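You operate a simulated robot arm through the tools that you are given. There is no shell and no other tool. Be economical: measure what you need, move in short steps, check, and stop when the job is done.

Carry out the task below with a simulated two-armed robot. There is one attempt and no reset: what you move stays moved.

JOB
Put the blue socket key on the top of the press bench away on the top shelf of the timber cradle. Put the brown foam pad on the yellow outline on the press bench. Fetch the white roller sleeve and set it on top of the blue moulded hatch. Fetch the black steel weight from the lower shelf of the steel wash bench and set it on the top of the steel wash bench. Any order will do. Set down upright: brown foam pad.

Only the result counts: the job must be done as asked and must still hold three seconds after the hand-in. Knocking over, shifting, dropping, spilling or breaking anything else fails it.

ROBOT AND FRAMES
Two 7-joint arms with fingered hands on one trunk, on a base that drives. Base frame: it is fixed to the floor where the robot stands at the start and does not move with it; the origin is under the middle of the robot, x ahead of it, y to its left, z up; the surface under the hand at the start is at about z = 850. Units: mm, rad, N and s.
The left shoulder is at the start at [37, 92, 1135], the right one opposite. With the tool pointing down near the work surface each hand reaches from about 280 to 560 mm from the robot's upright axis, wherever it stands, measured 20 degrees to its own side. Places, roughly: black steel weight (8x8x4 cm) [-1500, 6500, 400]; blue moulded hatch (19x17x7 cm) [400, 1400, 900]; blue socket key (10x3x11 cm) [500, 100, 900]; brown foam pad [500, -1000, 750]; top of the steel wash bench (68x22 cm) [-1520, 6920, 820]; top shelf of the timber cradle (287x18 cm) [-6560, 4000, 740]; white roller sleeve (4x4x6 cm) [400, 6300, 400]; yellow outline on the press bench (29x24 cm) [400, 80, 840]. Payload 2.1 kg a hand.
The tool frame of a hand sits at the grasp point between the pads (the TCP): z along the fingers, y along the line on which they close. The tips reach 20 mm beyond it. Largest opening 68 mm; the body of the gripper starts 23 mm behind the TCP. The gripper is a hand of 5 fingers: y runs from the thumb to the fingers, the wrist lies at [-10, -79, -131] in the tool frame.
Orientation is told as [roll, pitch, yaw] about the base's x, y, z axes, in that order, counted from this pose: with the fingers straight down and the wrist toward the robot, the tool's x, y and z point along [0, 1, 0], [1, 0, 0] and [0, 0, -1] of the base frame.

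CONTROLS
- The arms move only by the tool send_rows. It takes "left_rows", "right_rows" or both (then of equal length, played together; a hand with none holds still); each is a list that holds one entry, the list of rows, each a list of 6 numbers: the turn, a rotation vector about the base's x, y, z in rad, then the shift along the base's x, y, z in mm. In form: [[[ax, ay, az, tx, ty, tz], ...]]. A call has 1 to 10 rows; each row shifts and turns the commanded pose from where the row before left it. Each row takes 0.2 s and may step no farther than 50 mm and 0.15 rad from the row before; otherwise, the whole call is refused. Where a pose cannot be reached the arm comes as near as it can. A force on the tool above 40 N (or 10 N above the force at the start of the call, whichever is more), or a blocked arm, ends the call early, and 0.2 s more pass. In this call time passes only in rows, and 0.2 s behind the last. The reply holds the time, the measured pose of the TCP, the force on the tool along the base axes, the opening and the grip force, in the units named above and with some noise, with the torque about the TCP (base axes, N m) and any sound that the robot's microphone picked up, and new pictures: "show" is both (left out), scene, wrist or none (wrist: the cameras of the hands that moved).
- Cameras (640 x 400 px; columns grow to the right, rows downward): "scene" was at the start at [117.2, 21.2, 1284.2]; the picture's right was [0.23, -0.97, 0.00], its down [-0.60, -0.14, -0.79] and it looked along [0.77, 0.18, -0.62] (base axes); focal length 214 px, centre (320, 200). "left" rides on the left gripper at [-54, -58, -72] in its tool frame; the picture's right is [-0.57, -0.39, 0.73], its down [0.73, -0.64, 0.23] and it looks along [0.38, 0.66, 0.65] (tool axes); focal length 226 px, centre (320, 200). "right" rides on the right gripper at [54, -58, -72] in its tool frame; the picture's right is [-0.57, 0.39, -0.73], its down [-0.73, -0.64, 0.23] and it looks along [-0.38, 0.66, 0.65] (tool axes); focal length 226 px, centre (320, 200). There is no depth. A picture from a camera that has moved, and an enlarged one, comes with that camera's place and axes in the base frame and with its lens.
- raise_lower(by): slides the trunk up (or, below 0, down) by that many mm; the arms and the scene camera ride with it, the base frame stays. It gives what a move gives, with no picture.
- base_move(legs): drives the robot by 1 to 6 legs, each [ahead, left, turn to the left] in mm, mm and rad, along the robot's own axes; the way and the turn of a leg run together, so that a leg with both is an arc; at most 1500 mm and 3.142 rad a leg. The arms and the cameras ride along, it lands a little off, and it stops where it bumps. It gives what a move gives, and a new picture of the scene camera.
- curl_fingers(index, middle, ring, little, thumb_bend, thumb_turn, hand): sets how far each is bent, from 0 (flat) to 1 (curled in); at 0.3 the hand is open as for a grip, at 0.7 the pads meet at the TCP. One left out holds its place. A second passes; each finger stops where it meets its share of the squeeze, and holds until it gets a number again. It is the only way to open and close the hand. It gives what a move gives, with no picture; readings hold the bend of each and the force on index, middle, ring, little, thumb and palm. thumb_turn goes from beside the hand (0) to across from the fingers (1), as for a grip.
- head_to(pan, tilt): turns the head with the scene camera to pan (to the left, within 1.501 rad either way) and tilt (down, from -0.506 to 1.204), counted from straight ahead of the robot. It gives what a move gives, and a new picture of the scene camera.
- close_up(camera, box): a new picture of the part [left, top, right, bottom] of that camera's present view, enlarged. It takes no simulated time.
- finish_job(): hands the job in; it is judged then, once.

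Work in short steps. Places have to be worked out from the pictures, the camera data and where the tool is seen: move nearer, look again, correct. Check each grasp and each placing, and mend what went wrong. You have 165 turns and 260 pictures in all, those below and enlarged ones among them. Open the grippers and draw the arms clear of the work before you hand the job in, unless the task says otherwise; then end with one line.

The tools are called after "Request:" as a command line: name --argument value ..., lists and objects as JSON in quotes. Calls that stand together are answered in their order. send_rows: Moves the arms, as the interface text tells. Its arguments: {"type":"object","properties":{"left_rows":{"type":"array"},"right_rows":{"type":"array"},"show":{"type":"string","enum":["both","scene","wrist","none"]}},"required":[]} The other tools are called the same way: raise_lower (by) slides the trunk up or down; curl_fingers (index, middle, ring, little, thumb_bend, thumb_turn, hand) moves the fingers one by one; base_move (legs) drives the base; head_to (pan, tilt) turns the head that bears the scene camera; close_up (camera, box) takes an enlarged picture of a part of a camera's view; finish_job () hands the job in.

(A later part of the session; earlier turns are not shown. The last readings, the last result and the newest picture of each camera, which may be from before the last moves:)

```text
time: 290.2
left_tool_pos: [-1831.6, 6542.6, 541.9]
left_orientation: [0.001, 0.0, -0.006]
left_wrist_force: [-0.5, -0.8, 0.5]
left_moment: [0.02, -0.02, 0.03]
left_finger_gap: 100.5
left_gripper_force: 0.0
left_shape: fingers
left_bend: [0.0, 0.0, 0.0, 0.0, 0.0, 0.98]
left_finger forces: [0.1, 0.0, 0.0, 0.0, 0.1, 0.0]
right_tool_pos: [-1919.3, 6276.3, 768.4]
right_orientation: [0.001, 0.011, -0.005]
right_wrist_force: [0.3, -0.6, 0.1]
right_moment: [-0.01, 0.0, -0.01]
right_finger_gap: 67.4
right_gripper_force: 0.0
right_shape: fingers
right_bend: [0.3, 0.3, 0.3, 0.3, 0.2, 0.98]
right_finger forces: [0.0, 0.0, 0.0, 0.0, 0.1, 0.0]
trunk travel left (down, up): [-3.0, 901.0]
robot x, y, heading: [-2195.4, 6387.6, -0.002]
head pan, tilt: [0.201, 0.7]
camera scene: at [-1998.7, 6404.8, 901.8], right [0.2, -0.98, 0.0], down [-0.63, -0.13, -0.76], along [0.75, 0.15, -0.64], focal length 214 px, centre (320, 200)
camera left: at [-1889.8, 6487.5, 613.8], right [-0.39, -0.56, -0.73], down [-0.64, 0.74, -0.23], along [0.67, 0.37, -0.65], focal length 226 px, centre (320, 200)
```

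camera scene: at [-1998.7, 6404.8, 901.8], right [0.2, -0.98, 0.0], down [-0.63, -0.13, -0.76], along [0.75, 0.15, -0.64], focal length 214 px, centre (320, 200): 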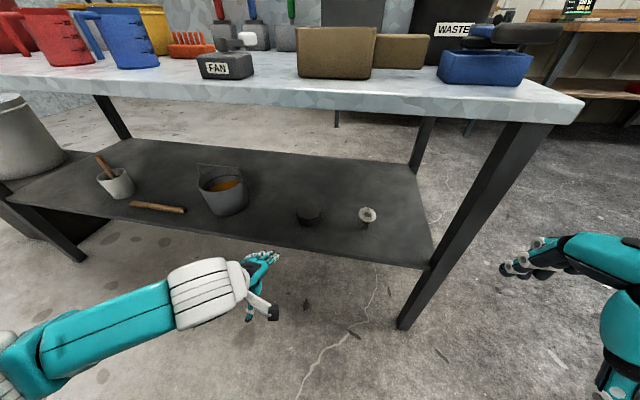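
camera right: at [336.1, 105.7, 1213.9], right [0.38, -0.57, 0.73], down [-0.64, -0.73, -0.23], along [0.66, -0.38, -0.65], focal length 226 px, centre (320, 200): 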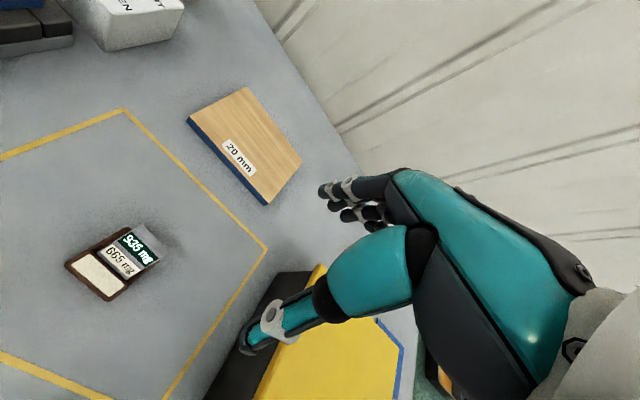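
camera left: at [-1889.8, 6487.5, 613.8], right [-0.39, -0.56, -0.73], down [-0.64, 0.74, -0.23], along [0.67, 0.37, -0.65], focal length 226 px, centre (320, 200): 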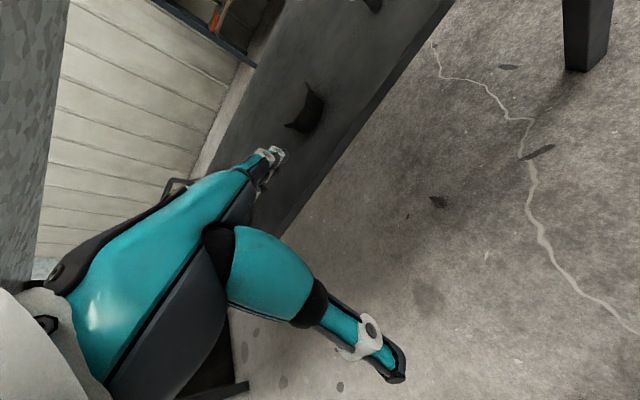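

The puck is at about [-1535, 6534], top z ≈ 450. I drive ahead 180 mm so the left hand enters under the top.

Request:
base_move --legs '[[180, 0, 0]]'

Request:
close_up --camera "left" --box '[0, 0, 640, 400]'

```text
time: 291.7
left_tool_pos: [-1652.8, 6541.0, 541.4]
left_orientation: [0.001, 0.0, -0.006]
left_wrist_force: [0.5, -0.3, 0.4]
left_moment: [-0.04, 0.0, 0.04]
left_finger_gap: 100.4
left_gripper_force: 0.1
left_shape: fingers
left_bend: [0.0, 0.0, 0.0, 0.0, 0.0, 0.98]
left_finger forces: [0.0, 0.0, 0.1, 0.0, 0.1, 0.0]
right_tool_pos: [-1742.2, 6274.9, 767.2]
right_orientation: [-0.001, 0.01, -0.007]
right_wrist_force: [0.6, 0.6, -0.1]
right_moment: [-0.01, 0.0, 0.0]
right_finger_gap: 67.8
right_gripper_force: 0.0
right_shape: fingers
right_bend: [0.3, 0.3, 0.3, 0.3, 0.2, 0.98]
right_finger forces: [0.0, 0.0, 0.1, 0.0, 0.1, 0.1]
trunk travel left (down, up): [-3.0, 901.0]
robot x, y, heading: [-2015.0, 6389.3, -0.006]
head pan, tilt: [0.201, 0.7]
camera scene: at [-1820.2, 6403.6, 901.8], right [0.19, -0.98, 0.0], down [-0.63, -0.12, -0.76], along [0.75, 0.15, -0.64], focal length 214 px, centre (320, 200)
```

scene: 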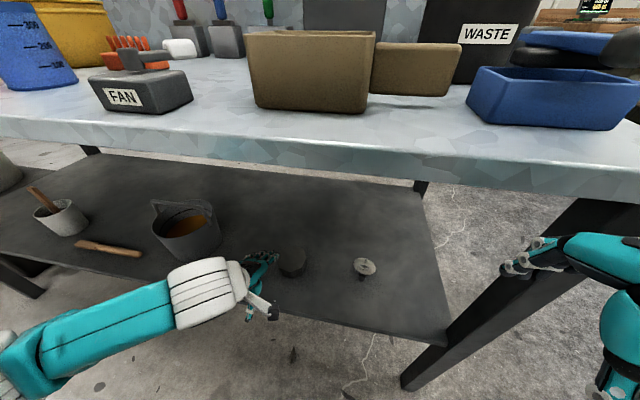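

```text
1.00 times, centred on (320, 200) of left (not enlarged: the box is as wide or as high as the picture)
camera zoom: at [-1711.0, 6486.4, 614.2], right [-0.39, -0.56, -0.73], down [-0.64, 0.74, -0.23], along [0.67, 0.37, -0.65], focal length 226 px, centre (320, 200)
```

zoom: 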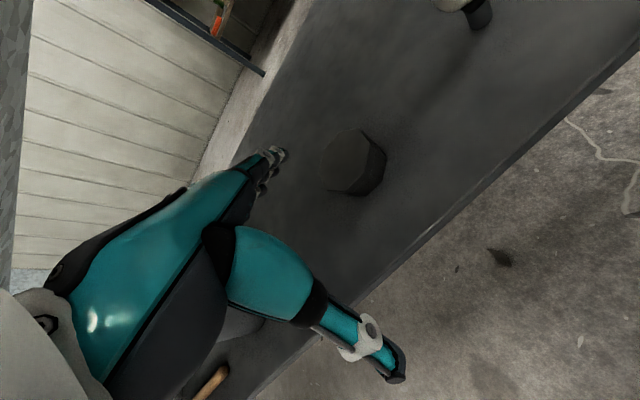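

Estimates agree on the puck at about [-1521, 6534, top 440]. I move the hand forward above it.

Request:
send_rows --left_rows '[[[0, 0, 0, 44, -2, 0], [0, 0, 0, 44, -2, 0], [0, 0, 0, 43, -2, 0]]]'

Request:
close_up --camera "scene" --box '[180, 200, 420, 350]'

```text
time: 292.5
left_tool_pos: [-1522.2, 6534.8, 541.7]
left_orientation: [0.0, 0.001, -0.008]
left_wrist_force: [-0.2, 0.1, 0.8]
left_moment: [0.0, -0.01, 0.01]
left_finger_gap: 100.5
left_gripper_force: 0.0
left_shape: fingers
left_bend: [0.0, 0.0, 0.0, 0.0, 0.0, 0.98]
left_finger forces: [0.0, 0.0, 0.1, 0.0, 0.1, 0.0]
right_tool_pos: [-1740.9, 6274.6, 767.9]
right_orientation: [-0.002, 0.01, -0.005]
right_wrist_force: [0.1, 0.1, -0.2]
right_moment: [0.03, 0.02, -0.01]
right_finger_gap: 67.6
right_gripper_force: 0.0
right_shape: fingers
right_bend: [0.3, 0.3, 0.3, 0.3, 0.2, 0.98]
right_finger forces: [0.0, 0.0, 0.1, 0.1, 0.0, 0.0]
trunk travel left (down, up): [-3.0, 901.0]
robot x, y, heading: [-2013.3, 6384.5, -0.004]
head pan, tilt: [0.201, 0.7]
camera scene: at [-1820.2, 6403.7, 901.8], right [0.19, -0.98, 0.0], down [-0.63, -0.12, -0.76], along [0.75, 0.15, -0.64], focal length 214 px, centre (320, 200)
camera left: at [-1580.2, 6481.0, 613.9], right [-0.39, -0.56, -0.73], down [-0.64, 0.74, -0.23], along [0.67, 0.37, -0.65], focal length 226 px, centre (320, 200)
```

scene: 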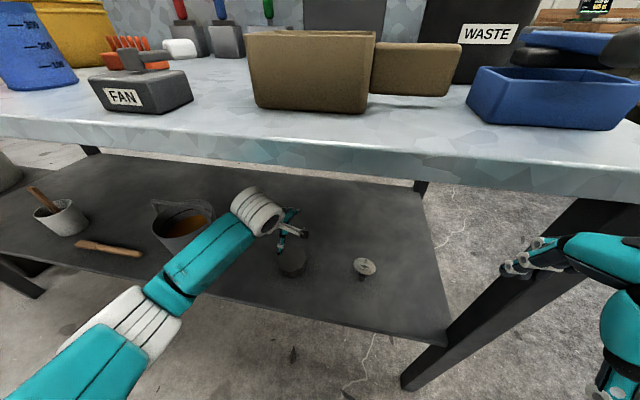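
left: 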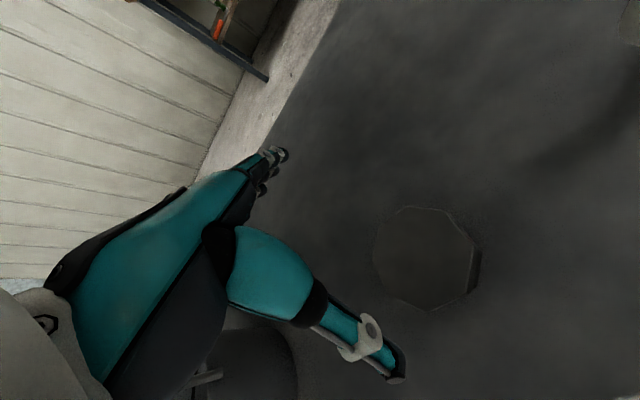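

```text
2.67 times, centred on (300, 275) of scene
camera zoom: at [-1820.2, 6403.7, 901.8], right [0.19, -0.98, 0.0], down [-0.63, -0.12, -0.76], along [0.75, 0.15, -0.64], focal length 572 px, centre (373, 0)
```

zoom: 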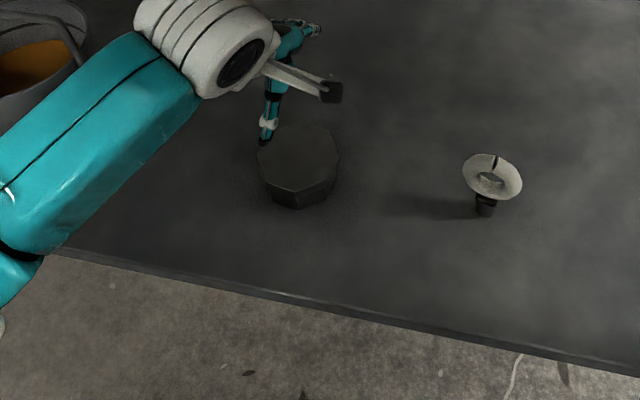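

The hand is centred over the puck. I pitch the hand 0.25 rad so thumb and finger tips are level, and descend toward it.

Request:
send_rows --left_rows '[[[0, 0.125, 0, 2, -1, -25], [0, 0.125, 0, 2, -1, -30], [0, 0, 0, 0, 0, -35]]]'

Request:
close_up --camera "scene" --box '[220, 200, 380, 300]'

```text
time: 293.3
left_tool_pos: [-1519.8, 6533.0, 450.4]
left_orientation: [0.0, 0.25, -0.008]
left_wrist_force: [0.0, 0.4, -0.1]
left_moment: [-0.03, 0.03, 0.0]
left_finger_gap: 100.6
left_gripper_force: 0.0
left_shape: fingers
left_bend: [0.0, 0.0, 0.0, 0.0, 0.0, 0.98]
left_finger forces: [0.1, 0.1, 0.0, 0.0, 0.0, 0.0]
right_tool_pos: [-1742.5, 6275.2, 768.1]
right_orientation: [-0.001, 0.011, -0.004]
right_wrist_force: [0.4, 0.2, 0.1]
right_moment: [0.01, -0.01, -0.05]
right_finger_gap: 67.4
right_gripper_force: 0.1
right_shape: fingers
right_bend: [0.3, 0.3, 0.3, 0.3, 0.2, 0.98]
right_finger forces: [0.0, 0.0, 0.1, 0.1, 0.0, 0.0]
trunk travel left (down, up): [-3.0, 901.0]
robot x, y, heading: [-2015.5, 6386.8, -0.005]
head pan, tilt: [0.201, 0.7]
camera scene: at [-1820.1, 6403.6, 901.8], right [0.19, -0.98, 0.0], down [-0.63, -0.12, -0.76], along [0.75, 0.15, -0.64], focal length 214 px, centre (320, 200)
camera left: at [-1557.9, 6478.5, 535.2], right [-0.56, -0.56, -0.61], down [-0.67, 0.74, -0.06], along [0.48, 0.37, -0.79], focal length 226 px, centre (320, 200)
```

scene: 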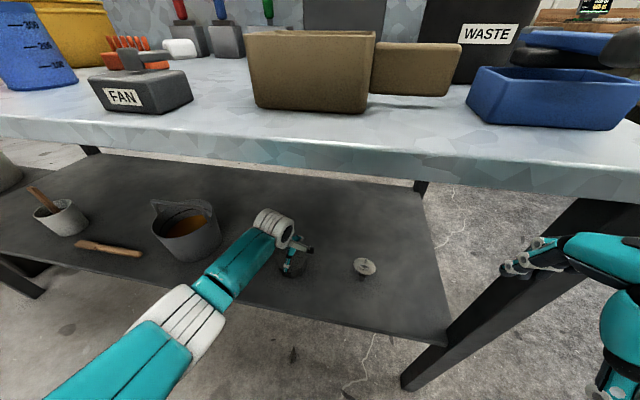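
left: 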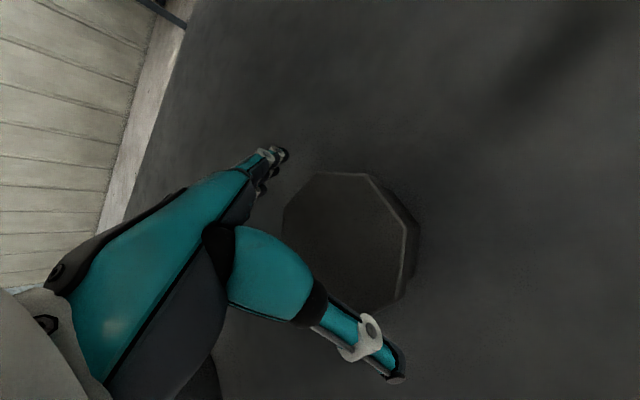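

```text
4.00 times, centred on (300, 250) of scene
camera zoom: at [-1820.1, 6403.6, 901.8], right [0.19, -0.98, 0.0], down [-0.63, -0.12, -0.76], along [0.75, 0.15, -0.64], focal length 858 px, centre (400, 0)
```

zoom: 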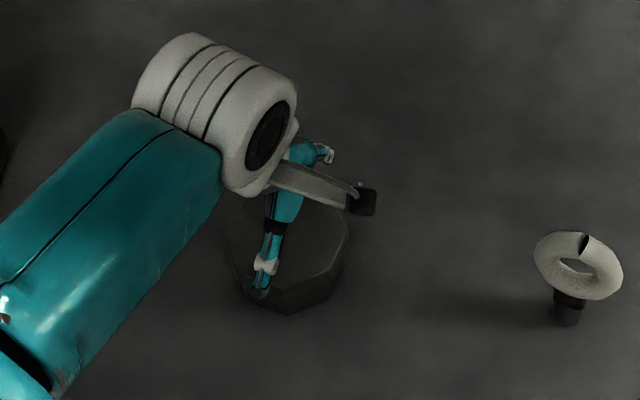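

Thumb has only ~4 mm clearance and fingers ~24 mm, so I shift 10 mm back and then descend to grip height.

Request:
send_rows --left_rows '[[[0, 0, 0, -10, -5, 0], [0, 0, 0, 0, 0, -12], [0, 0, 0, 0, 0, -10]]]' --show "wrist"

Request:
close_up --camera "scene" --box '[220, 200, 380, 300]'

```text
time: 294.1
left_tool_pos: [-1527.7, 6528.1, 430.8]
left_orientation: [0.0, 0.25, -0.008]
left_wrist_force: [0.7, 0.3, 4.7]
left_moment: [0.04, -0.19, -0.01]
left_finger_gap: 101.2
left_gripper_force: 2.1
left_shape: fingers
left_bend: [0.0, 0.0, 0.0, 0.0, 0.0, 0.98]
left_finger forces: [0.9, 1.4, 1.0, 0.0, 0.0, 0.0]
right_tool_pos: [-1742.2, 6274.4, 768.6]
right_orientation: [0.001, 0.011, -0.005]
right_wrist_force: [0.1, 0.3, 0.4]
right_moment: [-0.01, -0.02, 0.02]
right_finger_gap: 67.6
right_gripper_force: 0.0
right_shape: fingers
right_bend: [0.3, 0.3, 0.3, 0.3, 0.2, 0.98]
right_finger forces: [0.0, 0.0, 0.1, 0.0, 0.0, 0.1]
trunk travel left (down, up): [-3.0, 901.0]
robot x, y, heading: [-2019.7, 6383.6, -0.008]
head pan, tilt: [0.201, 0.7]
camera left: at [-1567.0, 6474.1, 514.4], right [-0.56, -0.56, -0.61], down [-0.67, 0.74, -0.07], along [0.49, 0.37, -0.79], focal length 226 px, centre (320, 200)
```

left: 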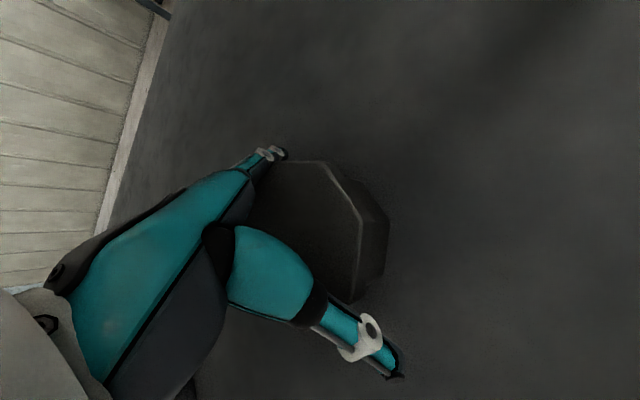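

```text
4.00 times, centred on (300, 250) of scene
camera zoom: at [-1820.4, 6403.5, 902.0], right [0.19, -0.98, 0.0], down [-0.63, -0.12, -0.76], along [0.75, 0.15, -0.64], focal length 858 px, centre (400, 0)
```

zoom: 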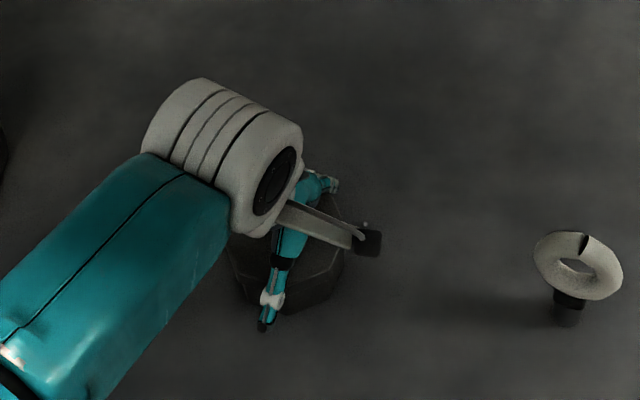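

The fingers touched the puck's rear top edge. I lift slightly, shift 9 mm forward, and descend again.

Request:
send_rows --left_rows '[[[0, 0, 0, 0, 0, 10], [0, 0, 0, 9, 0, 0], [0, 0, 0, 0, 0, -10], [0, 0, 0, 0, 0, -5]]]' --show "wrist"

Request:
close_up --camera "scene" --box '[220, 200, 380, 300]'

```text
time: 295.1
left_tool_pos: [-1518.7, 6527.2, 427.3]
left_orientation: [0.0, 0.245, -0.005]
left_wrist_force: [-8.8, 1.9, 24.7]
left_moment: [-0.01, 0.88, -0.01]
left_finger_gap: 102.4
left_gripper_force: 13.0
left_shape: fingers
left_bend: [0.0, 0.0, 0.0, 0.0, 0.0, 0.98]
left_finger forces: [0.1, 0.0, 0.1, 0.1, 25.1, 0.0]
right_tool_pos: [-1744.1, 6274.9, 769.3]
right_orientation: [0.0, 0.01, -0.004]
right_wrist_force: [-0.3, -0.1, 0.6]
right_moment: [0.02, 0.0, 0.02]
right_finger_gap: 67.8
right_gripper_force: 0.0
right_shape: fingers
right_bend: [0.3, 0.3, 0.3, 0.3, 0.2, 0.98]
right_finger forces: [0.1, 0.1, 0.0, 0.1, 0.0, 0.0]
trunk travel left (down, up): [-3.0, 901.0]
robot x, y, heading: [-2019.9, 6384.9, -0.004]
head pan, tilt: [0.201, 0.7]
camera left: at [-1558.3, 6473.8, 511.2], right [-0.56, -0.56, -0.61], down [-0.67, 0.74, -0.07], along [0.49, 0.37, -0.79], focal length 226 px, centre (320, 200)
```

left: 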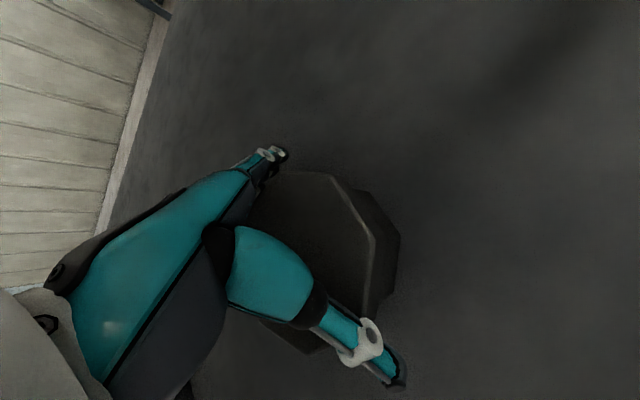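

```text
4.00 times, centred on (300, 250) of scene
camera zoom: at [-1822.0, 6403.3, 902.7], right [0.19, -0.98, 0.0], down [-0.63, -0.12, -0.77], along [0.75, 0.15, -0.64], focal length 858 px, centre (400, 0)
```

zoom: 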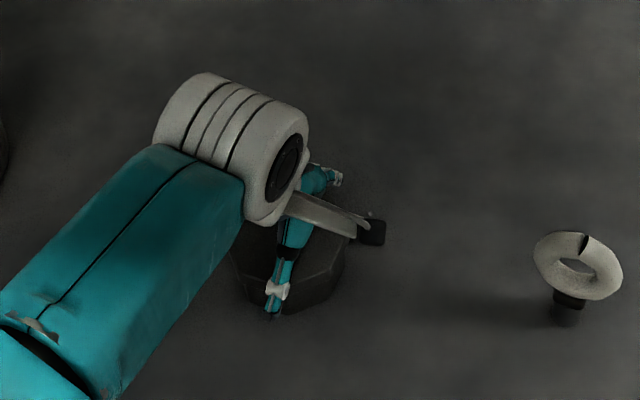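

Now the thumb touches the front edge. I centre between the two contacts (x ≈ -1523) and descend again.

Request:
send_rows --left_rows '[[[0, 0, 0, 0, 0, 12], [0, 0, 0, -4.5, 0, 0], [0, 0, 0, 0, 0, -8], [0, 0, 0, 0, 0, -6]]]' --show "none"

Request:
send_rows --left_rows '[[[0, 0, 0, 0, 0, -5]]]' --show "none"

```text
time: 296.1
left_tool_pos: [-1523.0, 6527.6, 424.8]
left_orientation: [-0.002, 0.248, -0.006]
left_wrist_force: [-2.9, 1.1, 12.9]
left_moment: [0.03, 0.09, 0.0]
left_finger_gap: 102.0
left_gripper_force: 6.7
left_shape: fingers
left_bend: [0.0, 0.0, 0.0, 0.0, 0.0, 0.98]
left_finger forces: [0.9, 1.3, 1.4, 0.1, 8.9, 0.0]
right_tool_pos: [-1741.7, 6276.0, 768.3]
right_orientation: [0.0, 0.011, -0.005]
right_wrist_force: [0.8, 0.8, 0.4]
right_moment: [0.05, 0.02, 0.02]
right_finger_gap: 67.5
right_gripper_force: 0.1
right_shape: fingers
right_bend: [0.3, 0.3, 0.3, 0.3, 0.2, 0.98]
right_finger forces: [0.0, 0.0, 0.0, 0.1, 0.1, 0.1]
trunk travel left (down, up): [-3.0, 901.0]
robot x, y, heading: [-2018.0, 6388.7, -0.003]
head pan, tilt: [0.201, 0.7]
```

```text
time: 296.6
left_tool_pos: [-1522.5, 6527.7, 423.0]
left_orientation: [-0.002, 0.239, -0.004]
left_wrist_force: [-13.4, 2.5, 31.3]
left_moment: [-0.03, 0.52, -0.11]
left_finger_gap: 103.0
left_gripper_force: 17.5
left_shape: fingers
left_bend: [0.0, 0.0, 0.0, 0.0, 0.0, 0.97]
left_finger forces: [1.5, 1.9, 1.9, 0.1, 29.8, 0.0]
right_tool_pos: [-1744.2, 6275.7, 770.1]
right_orientation: [-0.002, 0.01, -0.005]
right_wrist_force: [0.8, 0.2, 0.1]
right_moment: [0.02, 0.03, -0.01]
right_finger_gap: 67.4
right_gripper_force: 0.1
right_shape: fingers
right_bend: [0.3, 0.3, 0.3, 0.3, 0.2, 0.98]
right_finger forces: [0.1, 0.0, 0.0, 0.0, 0.0, 0.0]
trunk travel left (down, up): [-3.0, 901.0]
robot x, y, heading: [-2018.5, 6387.3, -0.004]
head pan, tilt: [0.201, 0.7]
stopped in row 1 (left hand): the force on the tool passed its limit at 42 N (the readings are from after the stop); the commanded pose is now the measured one
```

Thumb and fingers now straddle the puck. I ease up 3 mm and try closing.

Request:
send_rows --left_rows '[[[0, 0, 0, 0, 0, 4]]]' --show "none"

Request:
curl_fingers --hand "left" --index 0.6 --middle 0.6 --ring 0.6 --little 0.6 --thumb_bend 0.6

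Request:
close_up --camera "left" --box '[180, 100, 460, 390]'

```text
time: 297.0
left_tool_pos: [-1523.5, 6527.3, 423.6]
left_orientation: [-0.002, 0.244, -0.005]
left_wrist_force: [-3.6, 1.7, 13.1]
left_moment: [-0.04, 0.28, -0.03]
left_finger_gap: 102.6
left_gripper_force: 8.4
left_shape: fingers
left_bend: [0.0, 0.0, 0.0, 0.0, 0.0, 0.98]
left_finger forces: [1.2, 1.4, 1.8, 0.1, 12.5, 0.0]
right_tool_pos: [-1742.3, 6276.4, 767.7]
right_orientation: [0.0, 0.011, -0.005]
right_wrist_force: [0.1, 0.0, 0.2]
right_moment: [-0.01, 0.02, 0.01]
right_finger_gap: 67.8
right_gripper_force: 0.0
right_shape: fingers
right_bend: [0.3, 0.3, 0.3, 0.3, 0.2, 0.98]
right_finger forces: [0.0, 0.1, 0.0, 0.0, 0.1, 0.1]
trunk travel left (down, up): [-3.0, 901.0]
robot x, y, heading: [-2017.2, 6387.0, -0.002]
head pan, tilt: [0.201, 0.7]
```

```text
time: 297.9
left_tool_pos: [-1519.8, 6528.4, 429.2]
left_orientation: [-0.002, 0.23, -0.006]
left_wrist_force: [3.1, 3.6, 23.5]
left_moment: [-0.16, 0.55, -0.16]
left_finger_gap: 79.5
left_gripper_force: 32.6
left_shape: fingers
left_bend: [0.21, 0.31, 0.38, 0.55, 0.0, 0.93]
left_finger forces: [12.8, 7.1, 8.3, 5.5, 31.2, 0.0]
right_tool_pos: [-1743.0, 6276.0, 767.8]
right_orientation: [-0.001, 0.01, -0.005]
right_wrist_force: [-0.5, 0.0, -0.1]
right_moment: [0.01, 0.01, -0.02]
right_finger_gap: 67.4
right_gripper_force: 0.0
right_shape: fingers
right_bend: [0.3, 0.3, 0.3, 0.3, 0.2, 0.98]
right_finger forces: [0.0, 0.0, 0.1, 0.0, 0.0, 0.0]
trunk travel left (down, up): [-3.0, 901.0]
robot x, y, heading: [-2019.5, 6389.0, -0.008]
head pan, tilt: [0.201, 0.7]
stopped (left hand): the force on the tool passed its limit at 41 N (the readings are from after the stop); the commanded pose is now the measured one
```

```text
1.38 times, centred on (320, 245) of left
camera zoom: at [-1560.2, 6473.8, 512.6], right [-0.55, -0.57, -0.62], down [-0.67, 0.74, -0.08], along [0.5, 0.37, -0.78], focal length 312 px, centre (320, 138)
```

zoom: 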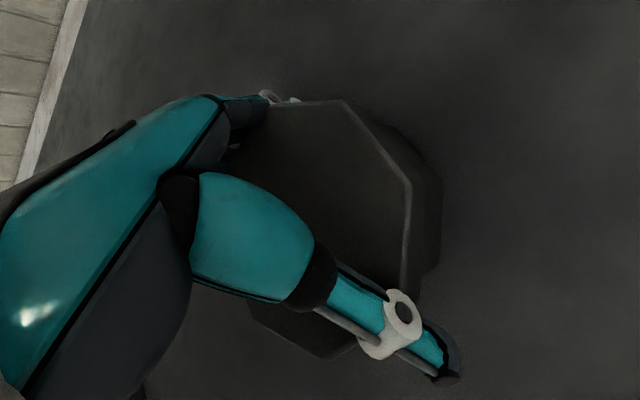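

A solid grip: 32 N across the puck. I try a gentle lift.

Request:
send_rows --left_rows '[[[0, 0, 0, 0, 0, 5], [0, 0, 0, 0, 0, 8], [0, 0, 0, 0, 0, 8]]]' --show "wrist"

Request:
close_up --camera "scene" --box '[220, 200, 380, 300]'

```text
time: 298.7
left_tool_pos: [-1522.1, 6528.5, 445.5]
left_orientation: [-0.001, 0.238, -0.006]
left_wrist_force: [0.4, 0.1, -0.1]
left_moment: [-0.11, 0.27, 0.0]
left_finger_gap: 60.3
left_gripper_force: 7.6
left_shape: fingers
left_bend: [0.27, 0.33, 0.41, 0.57, 0.3, 0.93]
left_finger forces: [1.2, 0.9, 3.8, 1.9, 6.9, 0.0]
right_tool_pos: [-1742.0, 6275.8, 767.9]
right_orientation: [0.001, 0.011, -0.003]
right_wrist_force: [0.7, 0.1, -0.2]
right_moment: [0.05, 0.01, -0.02]
right_finger_gap: 67.8
right_gripper_force: 0.0
right_shape: fingers
right_bend: [0.3, 0.3, 0.3, 0.3, 0.2, 0.98]
right_finger forces: [0.0, 0.0, 0.1, 0.0, 0.0, 0.0]
trunk travel left (down, up): [-3.0, 901.0]
robot x, y, heading: [-2018.5, 6386.1, -0.006]
head pan, tilt: [0.201, 0.7]
camera left: at [-1560.8, 6473.9, 531.5], right [-0.55, -0.56, -0.61], down [-0.67, 0.74, -0.07], along [0.49, 0.37, -0.79], focal length 226 px, centre (320, 200)
```

left: 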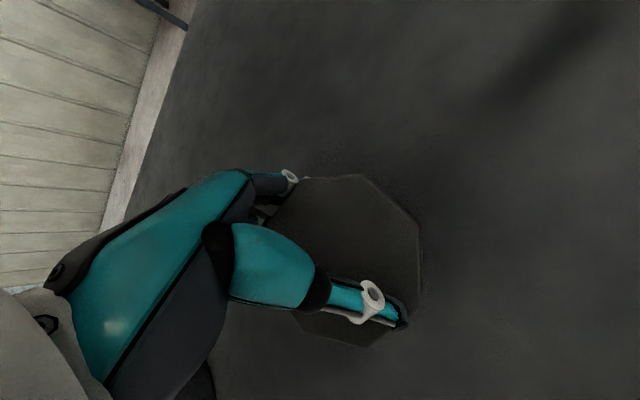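

```text
4.00 times, centred on (300, 250) of scene
camera zoom: at [-1819.9, 6403.7, 901.8], right [0.19, -0.98, 0.0], down [-0.63, -0.12, -0.76], along [0.75, 0.15, -0.64], focal length 858 px, centre (400, 0)
```

zoom: 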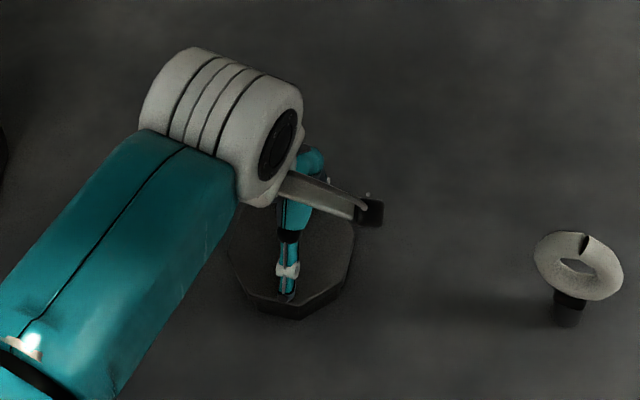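

It slipped off — the contact was on the top corner. I reopen and retry a little higher so the tips press on the vertical sides.

Request:
curl_fingers --hand "left" --index 0.0 --middle 0.0 --ring 0.0 --little 0.0 --thumb_bend 0.0

Request:
send_rows --left_rows '[[[0, -0.05, 0, -1, 0, -7], [0, -0.05, 0, 0, 0, -2]]]' --show "wrist"

Request:
curl_fingers --hand "left" --index 0.45 --middle 0.45 --ring 0.45 --little 0.45 --thumb_bend 0.45

Request:
close_up --camera "left" --box '[180, 100, 460, 390]'

```text
time: 299.7
left_tool_pos: [-1521.8, 6528.0, 447.2]
left_orientation: [-0.001, 0.241, -0.005]
left_wrist_force: [-0.1, -0.5, 0.3]
left_moment: [-0.03, 0.03, -0.03]
left_finger_gap: 100.5
left_gripper_force: 0.0
left_shape: fingers
left_bend: [0.0, 0.0, 0.0, 0.0, 0.01, 0.98]
left_finger forces: [0.0, 0.0, 0.0, 0.1, 0.0, 0.0]
right_tool_pos: [-1742.1, 6274.4, 768.4]
right_orientation: [0.0, 0.012, -0.004]
right_wrist_force: [-0.8, -0.3, -0.4]
right_moment: [0.02, 0.02, -0.01]
right_finger_gap: 67.5
right_gripper_force: 0.1
right_shape: fingers
right_bend: [0.3, 0.3, 0.3, 0.3, 0.2, 0.98]
right_finger forces: [0.0, 0.1, 0.1, 0.1, 0.0, 0.1]
trunk travel left (down, up): [-3.0, 901.0]
robot x, y, heading: [-2015.2, 6384.0, 0.0]
head pan, tilt: [0.201, 0.7]
```

```text
time: 300.3
left_tool_pos: [-1521.2, 6527.9, 439.1]
left_orientation: [-0.002, 0.137, -0.005]
left_wrist_force: [0.2, -0.3, -0.3]
left_moment: [-0.01, 0.01, 0.0]
left_finger_gap: 100.3
left_gripper_force: 0.0
left_shape: fingers
left_bend: [0.0, 0.0, 0.0, 0.0, 0.0, 0.98]
left_finger forces: [0.0, 0.0, 0.0, 0.0, 0.1, 0.0]
right_tool_pos: [-1740.7, 6275.3, 768.4]
right_orientation: [0.0, 0.011, -0.006]
right_wrist_force: [0.0, -0.8, 0.1]
right_moment: [-0.01, -0.01, 0.02]
right_finger_gap: 67.7
right_gripper_force: 0.0
right_shape: fingers
right_bend: [0.3, 0.3, 0.3, 0.3, 0.2, 0.98]
right_finger forces: [0.0, 0.0, 0.0, 0.1, 0.0, 0.0]
trunk travel left (down, up): [-3.0, 901.0]
robot x, y, heading: [-2019.0, 6384.9, -0.006]
head pan, tilt: [0.201, 0.7]
camera left: at [-1569.7, 6473.7, 518.2], right [-0.49, -0.57, -0.67], down [-0.66, 0.74, -0.14], along [0.57, 0.37, -0.73], focal length 226 px, centre (320, 200)
```

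left: 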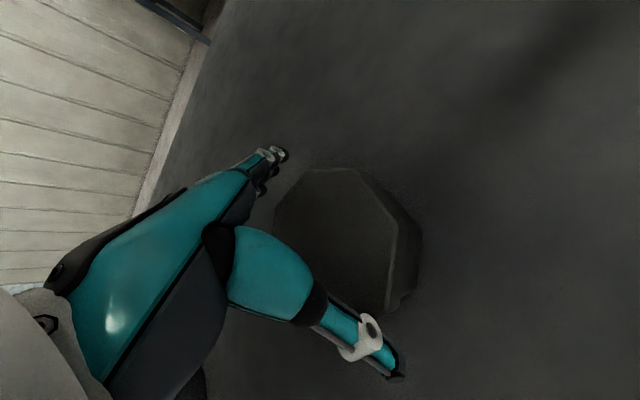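

```text
time: 301.3
left_tool_pos: [-1521.9, 6527.5, 438.5]
left_orientation: [-0.003, 0.136, -0.005]
left_wrist_force: [6.8, 1.3, 9.6]
left_moment: [0.05, -0.09, -0.01]
left_finger_gap: 73.3
left_gripper_force: 15.3
left_shape: fingers
left_bend: [0.26, 0.37, 0.4, 0.45, 0.18, 0.97]
left_finger forces: [12.2, 4.0, 2.1, 0.1, 12.1, 0.0]
right_tool_pos: [-1741.6, 6275.7, 767.6]
right_orientation: [-0.001, 0.011, -0.005]
right_wrist_force: [0.2, -0.3, 0.2]
right_moment: [0.01, -0.01, 0.0]
right_finger_gap: 67.4
right_gripper_force: 0.1
right_shape: fingers
right_bend: [0.3, 0.3, 0.3, 0.3, 0.2, 0.98]
right_finger forces: [0.0, 0.1, 0.0, 0.0, 0.0, 0.1]
trunk travel left (down, up): [-3.0, 901.0]
robot x, y, heading: [-2019.3, 6390.0, -0.004]
head pan, tilt: [0.201, 0.7]
```

```text
1.38 times, centred on (320, 245) of left
camera zoom: at [-1569.5, 6473.6, 518.9], right [-0.49, -0.56, -0.67], down [-0.66, 0.74, -0.14], along [0.57, 0.37, -0.73], focal length 312 px, centre (320, 138)
```

zoom: 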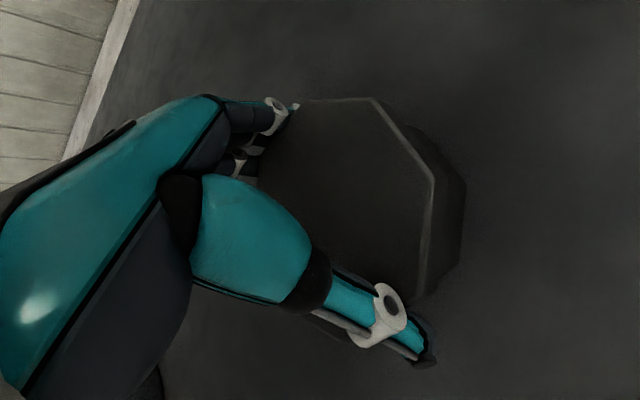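

Only the index bears well. I reopen, shift 10 mm toward −y so index and middle share the rear flat, and squeeze harder.

Request:
curl_fingers --hand "left" --index 0.0 --middle 0.0 --ring 0.0 --little 0.0 --thumb_bend 0.0

Request:
send_rows --left_rows '[[[0, 0, 0, -1, -10, 0], [0, 0, 0, 0, 0, -3]]]' --show "none"

Request:
curl_fingers --hand "left" --index 0.45 --middle 0.55 --ring 0.55 --little 0.55 --thumb_bend 0.4

Request:
curl_fingers --hand "left" --index 0.75 --middle 0.8 --ring 0.7 --little 0.6 --thumb_bend 0.85

```text
time: 302.3
left_tool_pos: [-1522.0, 6528.8, 438.1]
left_orientation: [-0.003, 0.14, -0.007]
left_wrist_force: [0.6, 0.0, 0.2]
left_moment: [0.0, 0.01, 0.01]
left_finger_gap: 100.7
left_gripper_force: 0.1
left_shape: fingers
left_bend: [0.0, 0.0, 0.0, 0.0, 0.01, 0.98]
left_finger forces: [0.1, 0.1, 0.0, 0.0, 0.0, 0.0]
right_tool_pos: [-1742.0, 6274.6, 768.0]
right_orientation: [0.0, 0.009, -0.005]
right_wrist_force: [-0.5, 0.4, 0.0]
right_moment: [0.0, 0.04, -0.04]
right_finger_gap: 67.8
right_gripper_force: 0.1
right_shape: fingers
right_bend: [0.3, 0.3, 0.3, 0.3, 0.2, 0.98]
right_finger forces: [0.0, 0.1, 0.0, 0.0, 0.0, 0.0]
trunk travel left (down, up): [-3.0, 901.0]
robot x, y, heading: [-2018.7, 6387.4, -0.008]
head pan, tilt: [0.201, 0.7]
```

```text
time: 302.9
left_tool_pos: [-1521.6, 6517.3, 435.4]
left_orientation: [-0.003, 0.14, -0.005]
left_wrist_force: [-1.2, -0.2, 1.0]
left_moment: [0.02, 0.03, -0.01]
left_finger_gap: 100.8
left_gripper_force: 0.4
left_shape: fingers
left_bend: [0.0, 0.0, 0.0, 0.0, 0.0, 0.98]
left_finger forces: [0.0, 0.1, 0.1, 0.0, 0.8, 0.0]
right_tool_pos: [-1741.5, 6275.3, 767.4]
right_orientation: [-0.001, 0.011, -0.005]
right_wrist_force: [0.7, -0.1, 0.4]
right_moment: [0.05, 0.01, 0.01]
right_finger_gap: 67.9
right_gripper_force: 0.1
right_shape: fingers
right_bend: [0.3, 0.3, 0.3, 0.3, 0.2, 0.98]
right_finger forces: [0.1, 0.0, 0.1, 0.1, 0.2, 0.0]
trunk travel left (down, up): [-3.0, 901.0]
robot x, y, heading: [-2017.9, 6387.0, -0.003]
head pan, tilt: [0.201, 0.7]
```

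```text
time: 303.9
left_tool_pos: [-1522.5, 6517.0, 437.3]
left_orientation: [-0.002, 0.137, -0.005]
left_wrist_force: [7.5, 2.3, 11.9]
left_moment: [0.09, -0.1, -0.09]
left_finger_gap: 71.8
left_gripper_force: 20.4
left_shape: fingers
left_bend: [0.33, 0.44, 0.42, 0.5, 0.05, 0.93]
left_finger forces: [8.3, 5.5, 5.9, 4.9, 16.9, 0.0]
right_tool_pos: [-1741.7, 6276.0, 768.5]
right_orientation: [0.0, 0.009, -0.006]
right_wrist_force: [0.1, -0.5, 0.0]
right_moment: [0.01, -0.05, -0.02]
right_finger_gap: 67.6
right_gripper_force: 0.0
right_shape: fingers
right_bend: [0.3, 0.3, 0.3, 0.3, 0.2, 0.98]
right_finger forces: [0.0, 0.0, 0.0, 0.0, 0.0, 0.0]
trunk travel left (down, up): [-3.0, 901.0]
robot x, y, heading: [-2016.7, 6388.4, -0.002]
head pan, tilt: [0.201, 0.7]
```

```text
time: 304.9
left_tool_pos: [-1523.3, 6516.7, 435.4]
left_orientation: [-0.003, 0.137, -0.006]
left_wrist_force: [5.0, -0.1, 7.5]
left_moment: [0.05, -0.05, -0.12]
left_finger_gap: 62.6
left_gripper_force: 22.4
left_shape: fingers
left_bend: [0.43, 0.49, 0.5, 0.56, 0.0, 0.91]
left_finger forces: [7.8, 7.9, 7.1, 2.9, 19.0, 0.0]
right_tool_pos: [-1741.9, 6276.2, 768.5]
right_orientation: [0.0, 0.01, -0.006]
right_wrist_force: [0.3, -0.4, 0.3]
right_moment: [-0.04, 0.01, 0.0]
right_finger_gap: 67.7
right_gripper_force: 0.2
right_shape: fingers
right_bend: [0.3, 0.3, 0.3, 0.3, 0.2, 0.98]
right_finger forces: [0.0, 0.1, 0.0, 0.1, 0.0, 0.0]
trunk travel left (down, up): [-3.0, 901.0]
robot x, y, heading: [-2019.2, 6387.3, -0.003]
head pan, tilt: [0.201, 0.7]
```

Grip 22 N with four fingers sharing. I try a small lift.

Request:
send_rows --left_rows '[[[0, 0, 0, 0, 0, 6], [0, 0, 0, 0, 0, 8]]]' --show "wrist"

Request:
close_up --camera "scene" --box '[220, 200, 380, 300]'

```text
time: 305.5
left_tool_pos: [-1522.7, 6516.7, 448.0]
left_orientation: [-0.003, 0.144, -0.005]
left_wrist_force: [-1.5, -0.6, -3.7]
left_moment: [-0.04, 0.08, -0.04]
left_finger_gap: 40.8
left_gripper_force: 2.3
left_shape: fingers
left_bend: [0.73, 0.62, 0.66, 0.6, 0.12, 0.97]
left_finger forces: [1.5, 1.1, 1.3, 0.1, 0.7, 0.0]
right_tool_pos: [-1741.0, 6274.6, 768.3]
right_orientation: [-0.001, 0.014, -0.005]
right_wrist_force: [-0.4, -0.1, 1.4]
right_moment: [0.02, -0.01, -0.02]
right_finger_gap: 67.9
right_gripper_force: 0.0
right_shape: fingers
right_bend: [0.3, 0.3, 0.3, 0.3, 0.2, 0.98]
right_finger forces: [0.0, 0.0, 0.1, 0.0, 0.0, 0.0]
trunk travel left (down, up): [-3.0, 901.0]
robot x, y, heading: [-2015.4, 6387.1, -0.004]
head pan, tilt: [0.201, 0.7]
camera left: at [-1571.3, 6463.3, 529.0], right [-0.49, -0.56, -0.67], down [-0.66, 0.74, -0.14], along [0.57, 0.37, -0.73], focal length 226 px, centre (320, 200)
```

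left: 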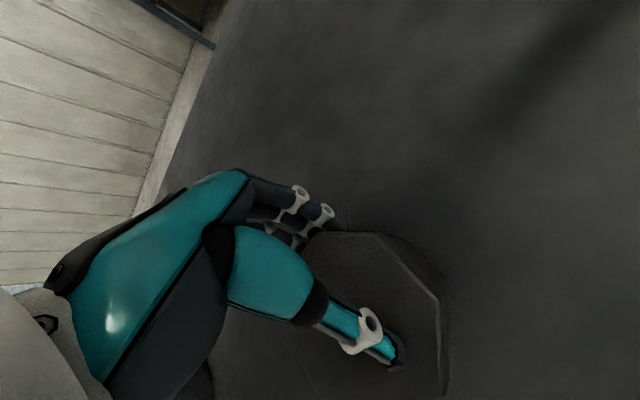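

```text
4.00 times, centred on (300, 250) of scene
camera zoom: at [-1819.8, 6403.8, 901.6], right [0.19, -0.98, 0.0], down [-0.63, -0.13, -0.76], along [0.75, 0.15, -0.64], focal length 858 px, centre (400, 0)
```

zoom: 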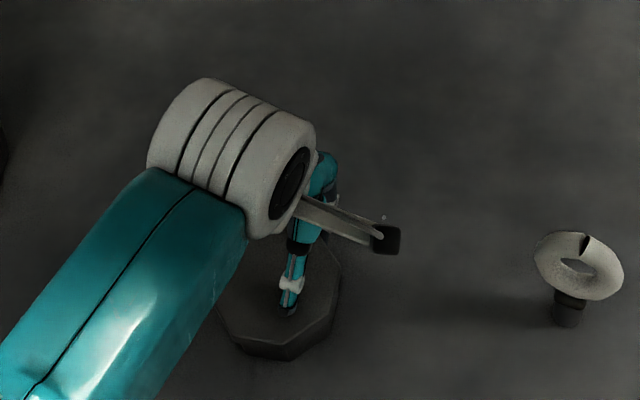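

The squeeze just drags the puck (it's now ≈35 mm nearer the front). New plan: pull it to overhang the shelf's front edge, tip it up on edge, then grip its 40 mm thickness. First I place the fingers behind it.

Request:
send_rows --left_rows '[[[0, 0, 0, 0, 0, 12], [0, 0.13, 0, -6, 0, 3], [0, 0.13, 0, -6, 0, 0]]]' --show "none"

Request:
curl_fingers --hand "left" --index 0.3 --middle 0.3 --ring 0.3 --little 0.3 --thumb_bend 0.0

Request:
close_up --camera "left" --box '[180, 100, 500, 400]'

Request:
close_up --camera "scene" --box '[220, 200, 380, 320]'

```text
time: 306.3
left_tool_pos: [-1535.1, 6516.9, 464.4]
left_orientation: [-0.005, 0.4, -0.006]
left_wrist_force: [0.0, -0.6, 0.2]
left_moment: [-0.01, 0.01, 0.01]
left_finger_gap: 36.3
left_gripper_force: 0.2
left_shape: fingers
left_bend: [0.73, 0.73, 0.68, 0.6, 0.17, 0.98]
left_finger forces: [0.0, 0.0, 0.1, 0.0, 0.0, 0.1]
right_tool_pos: [-1741.1, 6274.3, 767.8]
right_orientation: [-0.001, 0.011, -0.006]
right_wrist_force: [0.4, -0.3, -0.2]
right_moment: [0.01, 0.0, -0.03]
right_finger_gap: 67.8
right_gripper_force: 0.0
right_shape: fingers
right_bend: [0.3, 0.3, 0.3, 0.3, 0.2, 0.98]
right_finger forces: [0.1, 0.1, 0.0, 0.0, 0.0, 0.1]
trunk travel left (down, up): [-3.0, 901.0]
robot x, y, heading: [-2015.5, 6386.6, -0.006]
head pan, tilt: [0.201, 0.7]
```

```text
time: 307.3
left_tool_pos: [-1534.7, 6516.7, 466.6]
left_orientation: [-0.003, 0.395, -0.006]
left_wrist_force: [2.6, 0.0, 29.2]
left_moment: [-0.1, -0.35, 0.01]
left_finger_gap: 54.5
left_gripper_force: 14.5
left_shape: fingers
left_bend: [0.44, 0.39, 0.3, 0.3, 0.0, 0.98]
left_finger forces: [20.0, 8.7, 0.1, 0.0, 0.0, 0.0]
right_tool_pos: [-1743.0, 6274.1, 768.5]
right_orientation: [0.0, 0.009, -0.007]
right_wrist_force: [0.6, 0.2, 0.3]
right_moment: [0.01, 0.01, 0.0]
right_finger_gap: 67.6
right_gripper_force: 0.0
right_shape: fingers
right_bend: [0.3, 0.3, 0.3, 0.3, 0.2, 0.98]
right_finger forces: [0.0, 0.0, 0.0, 0.0, 0.0, 0.0]
trunk travel left (down, up): [-3.0, 901.0]
robot x, y, heading: [-2016.3, 6388.8, -0.003]
head pan, tilt: [0.201, 0.7]
```

```text
1.33 times, centred on (340, 250) of left
camera zoom: at [-1561.1, 6462.9, 556.1], right [-0.64, -0.56, -0.52], down [-0.68, 0.74, 0.03], along [0.37, 0.37, -0.85], focal length 301 px, centre (293, 133)
```

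zoom: 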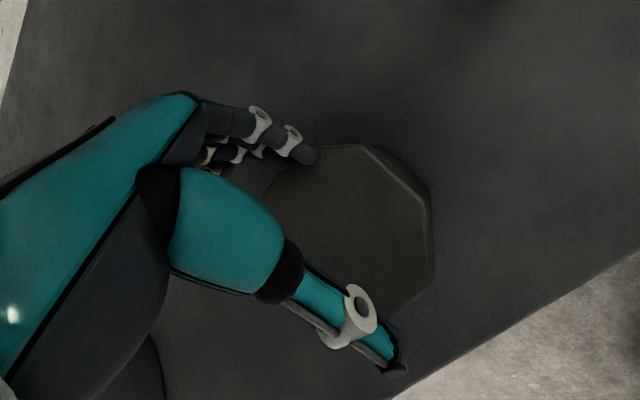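

```text
3.33 times, centred on (300, 260) of scene
camera zoom: at [-1821.5, 6403.2, 902.4], right [0.19, -0.98, 0.0], down [-0.63, -0.12, -0.77], along [0.75, 0.15, -0.64], focal length 715 px, centre (387, 0)
```

zoom: 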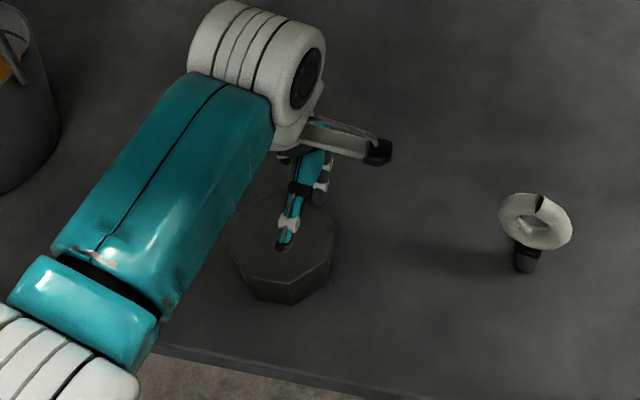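

Index and middle landed on the puck's top (centre ≈ [-1557, 6532]). I lift, move 32 mm forward and lower behind it.

Request:
send_rows --left_rows '[[[0, 0, 0, 0, 0, 22], [0, 0, 0, 18, 5, 0], [0, 0, 0, 17, 5, 0], [0, 0, 0, 0, 0, -25], [0, 0, 0, 0, 0, -20]]]' --show "none"

Request:
close_up --camera "left" --box '[180, 100, 500, 400]'

Request:
close_up --camera "scene" --box '[220, 200, 380, 320]'

```text
time: 308.5
left_tool_pos: [-1508.9, 6526.9, 443.2]
left_orientation: [-0.003, 0.397, -0.008]
left_wrist_force: [0.5, -0.5, -0.7]
left_moment: [0.0, -0.03, 0.01]
left_finger_gap: 74.8
left_gripper_force: 0.1
left_shape: fingers
left_bend: [0.3, 0.3, 0.3, 0.3, 0.0, 0.98]
left_finger forces: [0.0, 0.1, 0.0, 0.0, 0.1, 0.1]
left hand out of reach, approached as far as the arm can: row 5
right_tool_pos: [-1741.5, 6274.9, 768.1]
right_orientation: [0.001, 0.011, -0.005]
right_wrist_force: [0.0, 0.0, 0.9]
right_moment: [0.03, 0.02, 0.01]
right_finger_gap: 67.7
right_gripper_force: 0.0
right_shape: fingers
right_bend: [0.3, 0.3, 0.3, 0.3, 0.2, 0.98]
right_finger forces: [0.0, 0.0, 0.1, 0.0, 0.0, 0.0]
trunk travel left (down, up): [-3.0, 901.0]
robot x, y, heading: [-2017.9, 6387.0, -0.008]
head pan, tilt: [0.201, 0.7]
```

```text
1.33 times, centred on (340, 250) of left
camera zoom: at [-1535.0, 6472.9, 534.2], right [-0.64, -0.56, -0.52], down [-0.68, 0.74, 0.03], along [0.36, 0.37, -0.85], focal length 301 px, centre (293, 133)
```

zoom: 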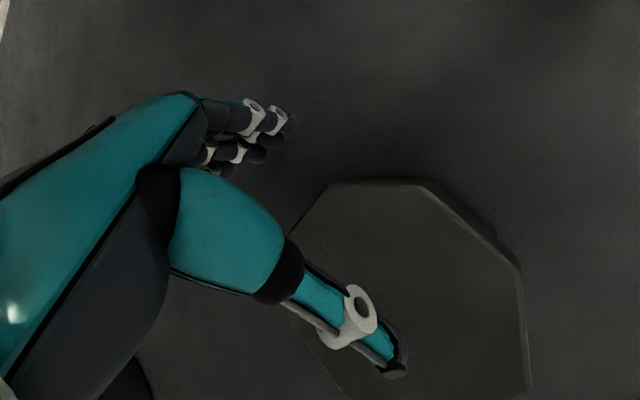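

```text
3.33 times, centred on (300, 260) of scene
camera zoom: at [-1819.9, 6403.7, 901.8], right [0.19, -0.98, 0.0], down [-0.63, -0.12, -0.76], along [0.75, 0.15, -0.64], focal length 715 px, centre (387, 0)
```

zoom: 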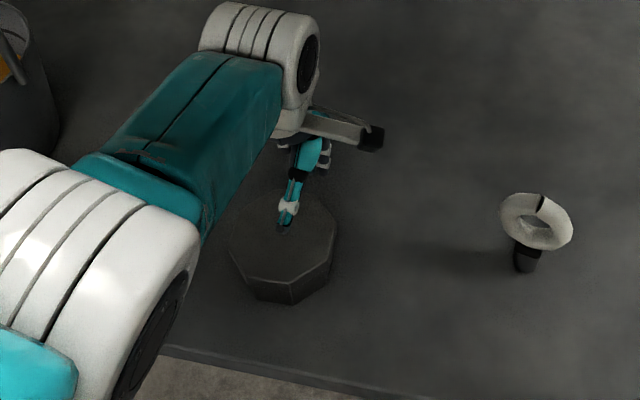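

The fingers are behind the puck now. I drag it toward the front, in stages.

Request:
send_rows --left_rows '[[[0, 0, 0, -12, 0, -2], [0, 0, 0, -12, 0, -2], [0, 0, 0, -10, 0, -1], [0, 0, 0, -10, 0, 0], [0, 0, 0, -10, 0, 0]]]' --show "none"

Request:
close_up --camera "left" --box '[180, 100, 500, 400]'

Request:
close_up --camera "scene" --box '[220, 220, 380, 340]'

```text
time: 309.7
left_tool_pos: [-1563.7, 6526.5, 438.2]
left_orientation: [-0.001, 0.399, -0.006]
left_wrist_force: [2.7, -1.9, 0.1]
left_moment: [-0.02, -0.06, 0.03]
left_finger_gap: 77.2
left_gripper_force: 1.3
left_shape: fingers
left_bend: [0.28, 0.3, 0.3, 0.3, 0.0, 0.98]
left_finger forces: [2.7, 0.0, 0.0, 0.0, 0.0, 0.0]
right_tool_pos: [-1741.1, 6274.5, 768.1]
right_orientation: [0.001, 0.012, -0.005]
right_wrist_force: [-0.3, -0.2, -0.2]
right_moment: [0.01, 0.0, 0.01]
right_finger_gap: 67.7
right_gripper_force: 0.0
right_shape: fingers
right_bend: [0.3, 0.3, 0.3, 0.3, 0.2, 0.98]
right_finger forces: [0.0, 0.1, 0.1, 0.1, 0.1, 0.0]
trunk travel left (down, up): [-3.0, 901.0]
robot x, y, heading: [-2016.3, 6387.4, -0.004]
head pan, tilt: [0.201, 0.7]
```

```text
1.33 times, centred on (340, 250) of left
camera zoom: at [-1589.0, 6472.4, 528.6], right [-0.64, -0.56, -0.52], down [-0.68, 0.74, 0.04], along [0.36, 0.37, -0.85], focal length 301 px, centre (293, 133)
```

zoom: 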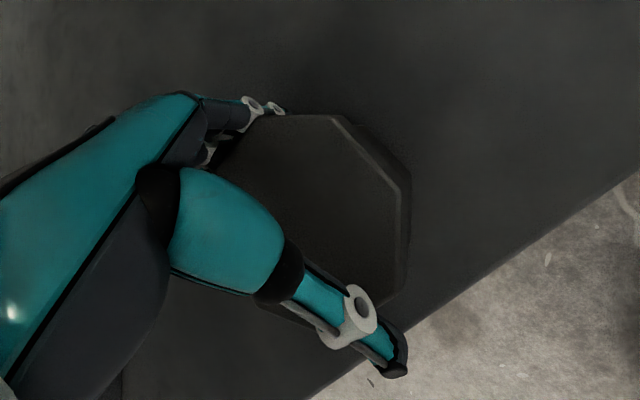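

```text
3.33 times, centred on (300, 280) of scene
camera zoom: at [-1819.8, 6403.7, 901.8], right [0.19, -0.98, 0.0], down [-0.63, -0.12, -0.76], along [0.75, 0.15, -0.64], focal length 715 px, centre (387, -67)
```

zoom: 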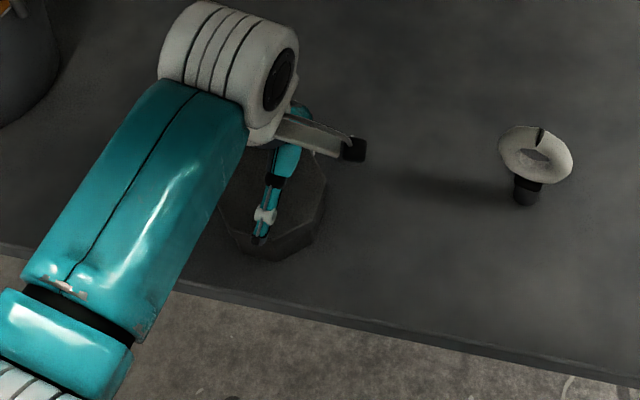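

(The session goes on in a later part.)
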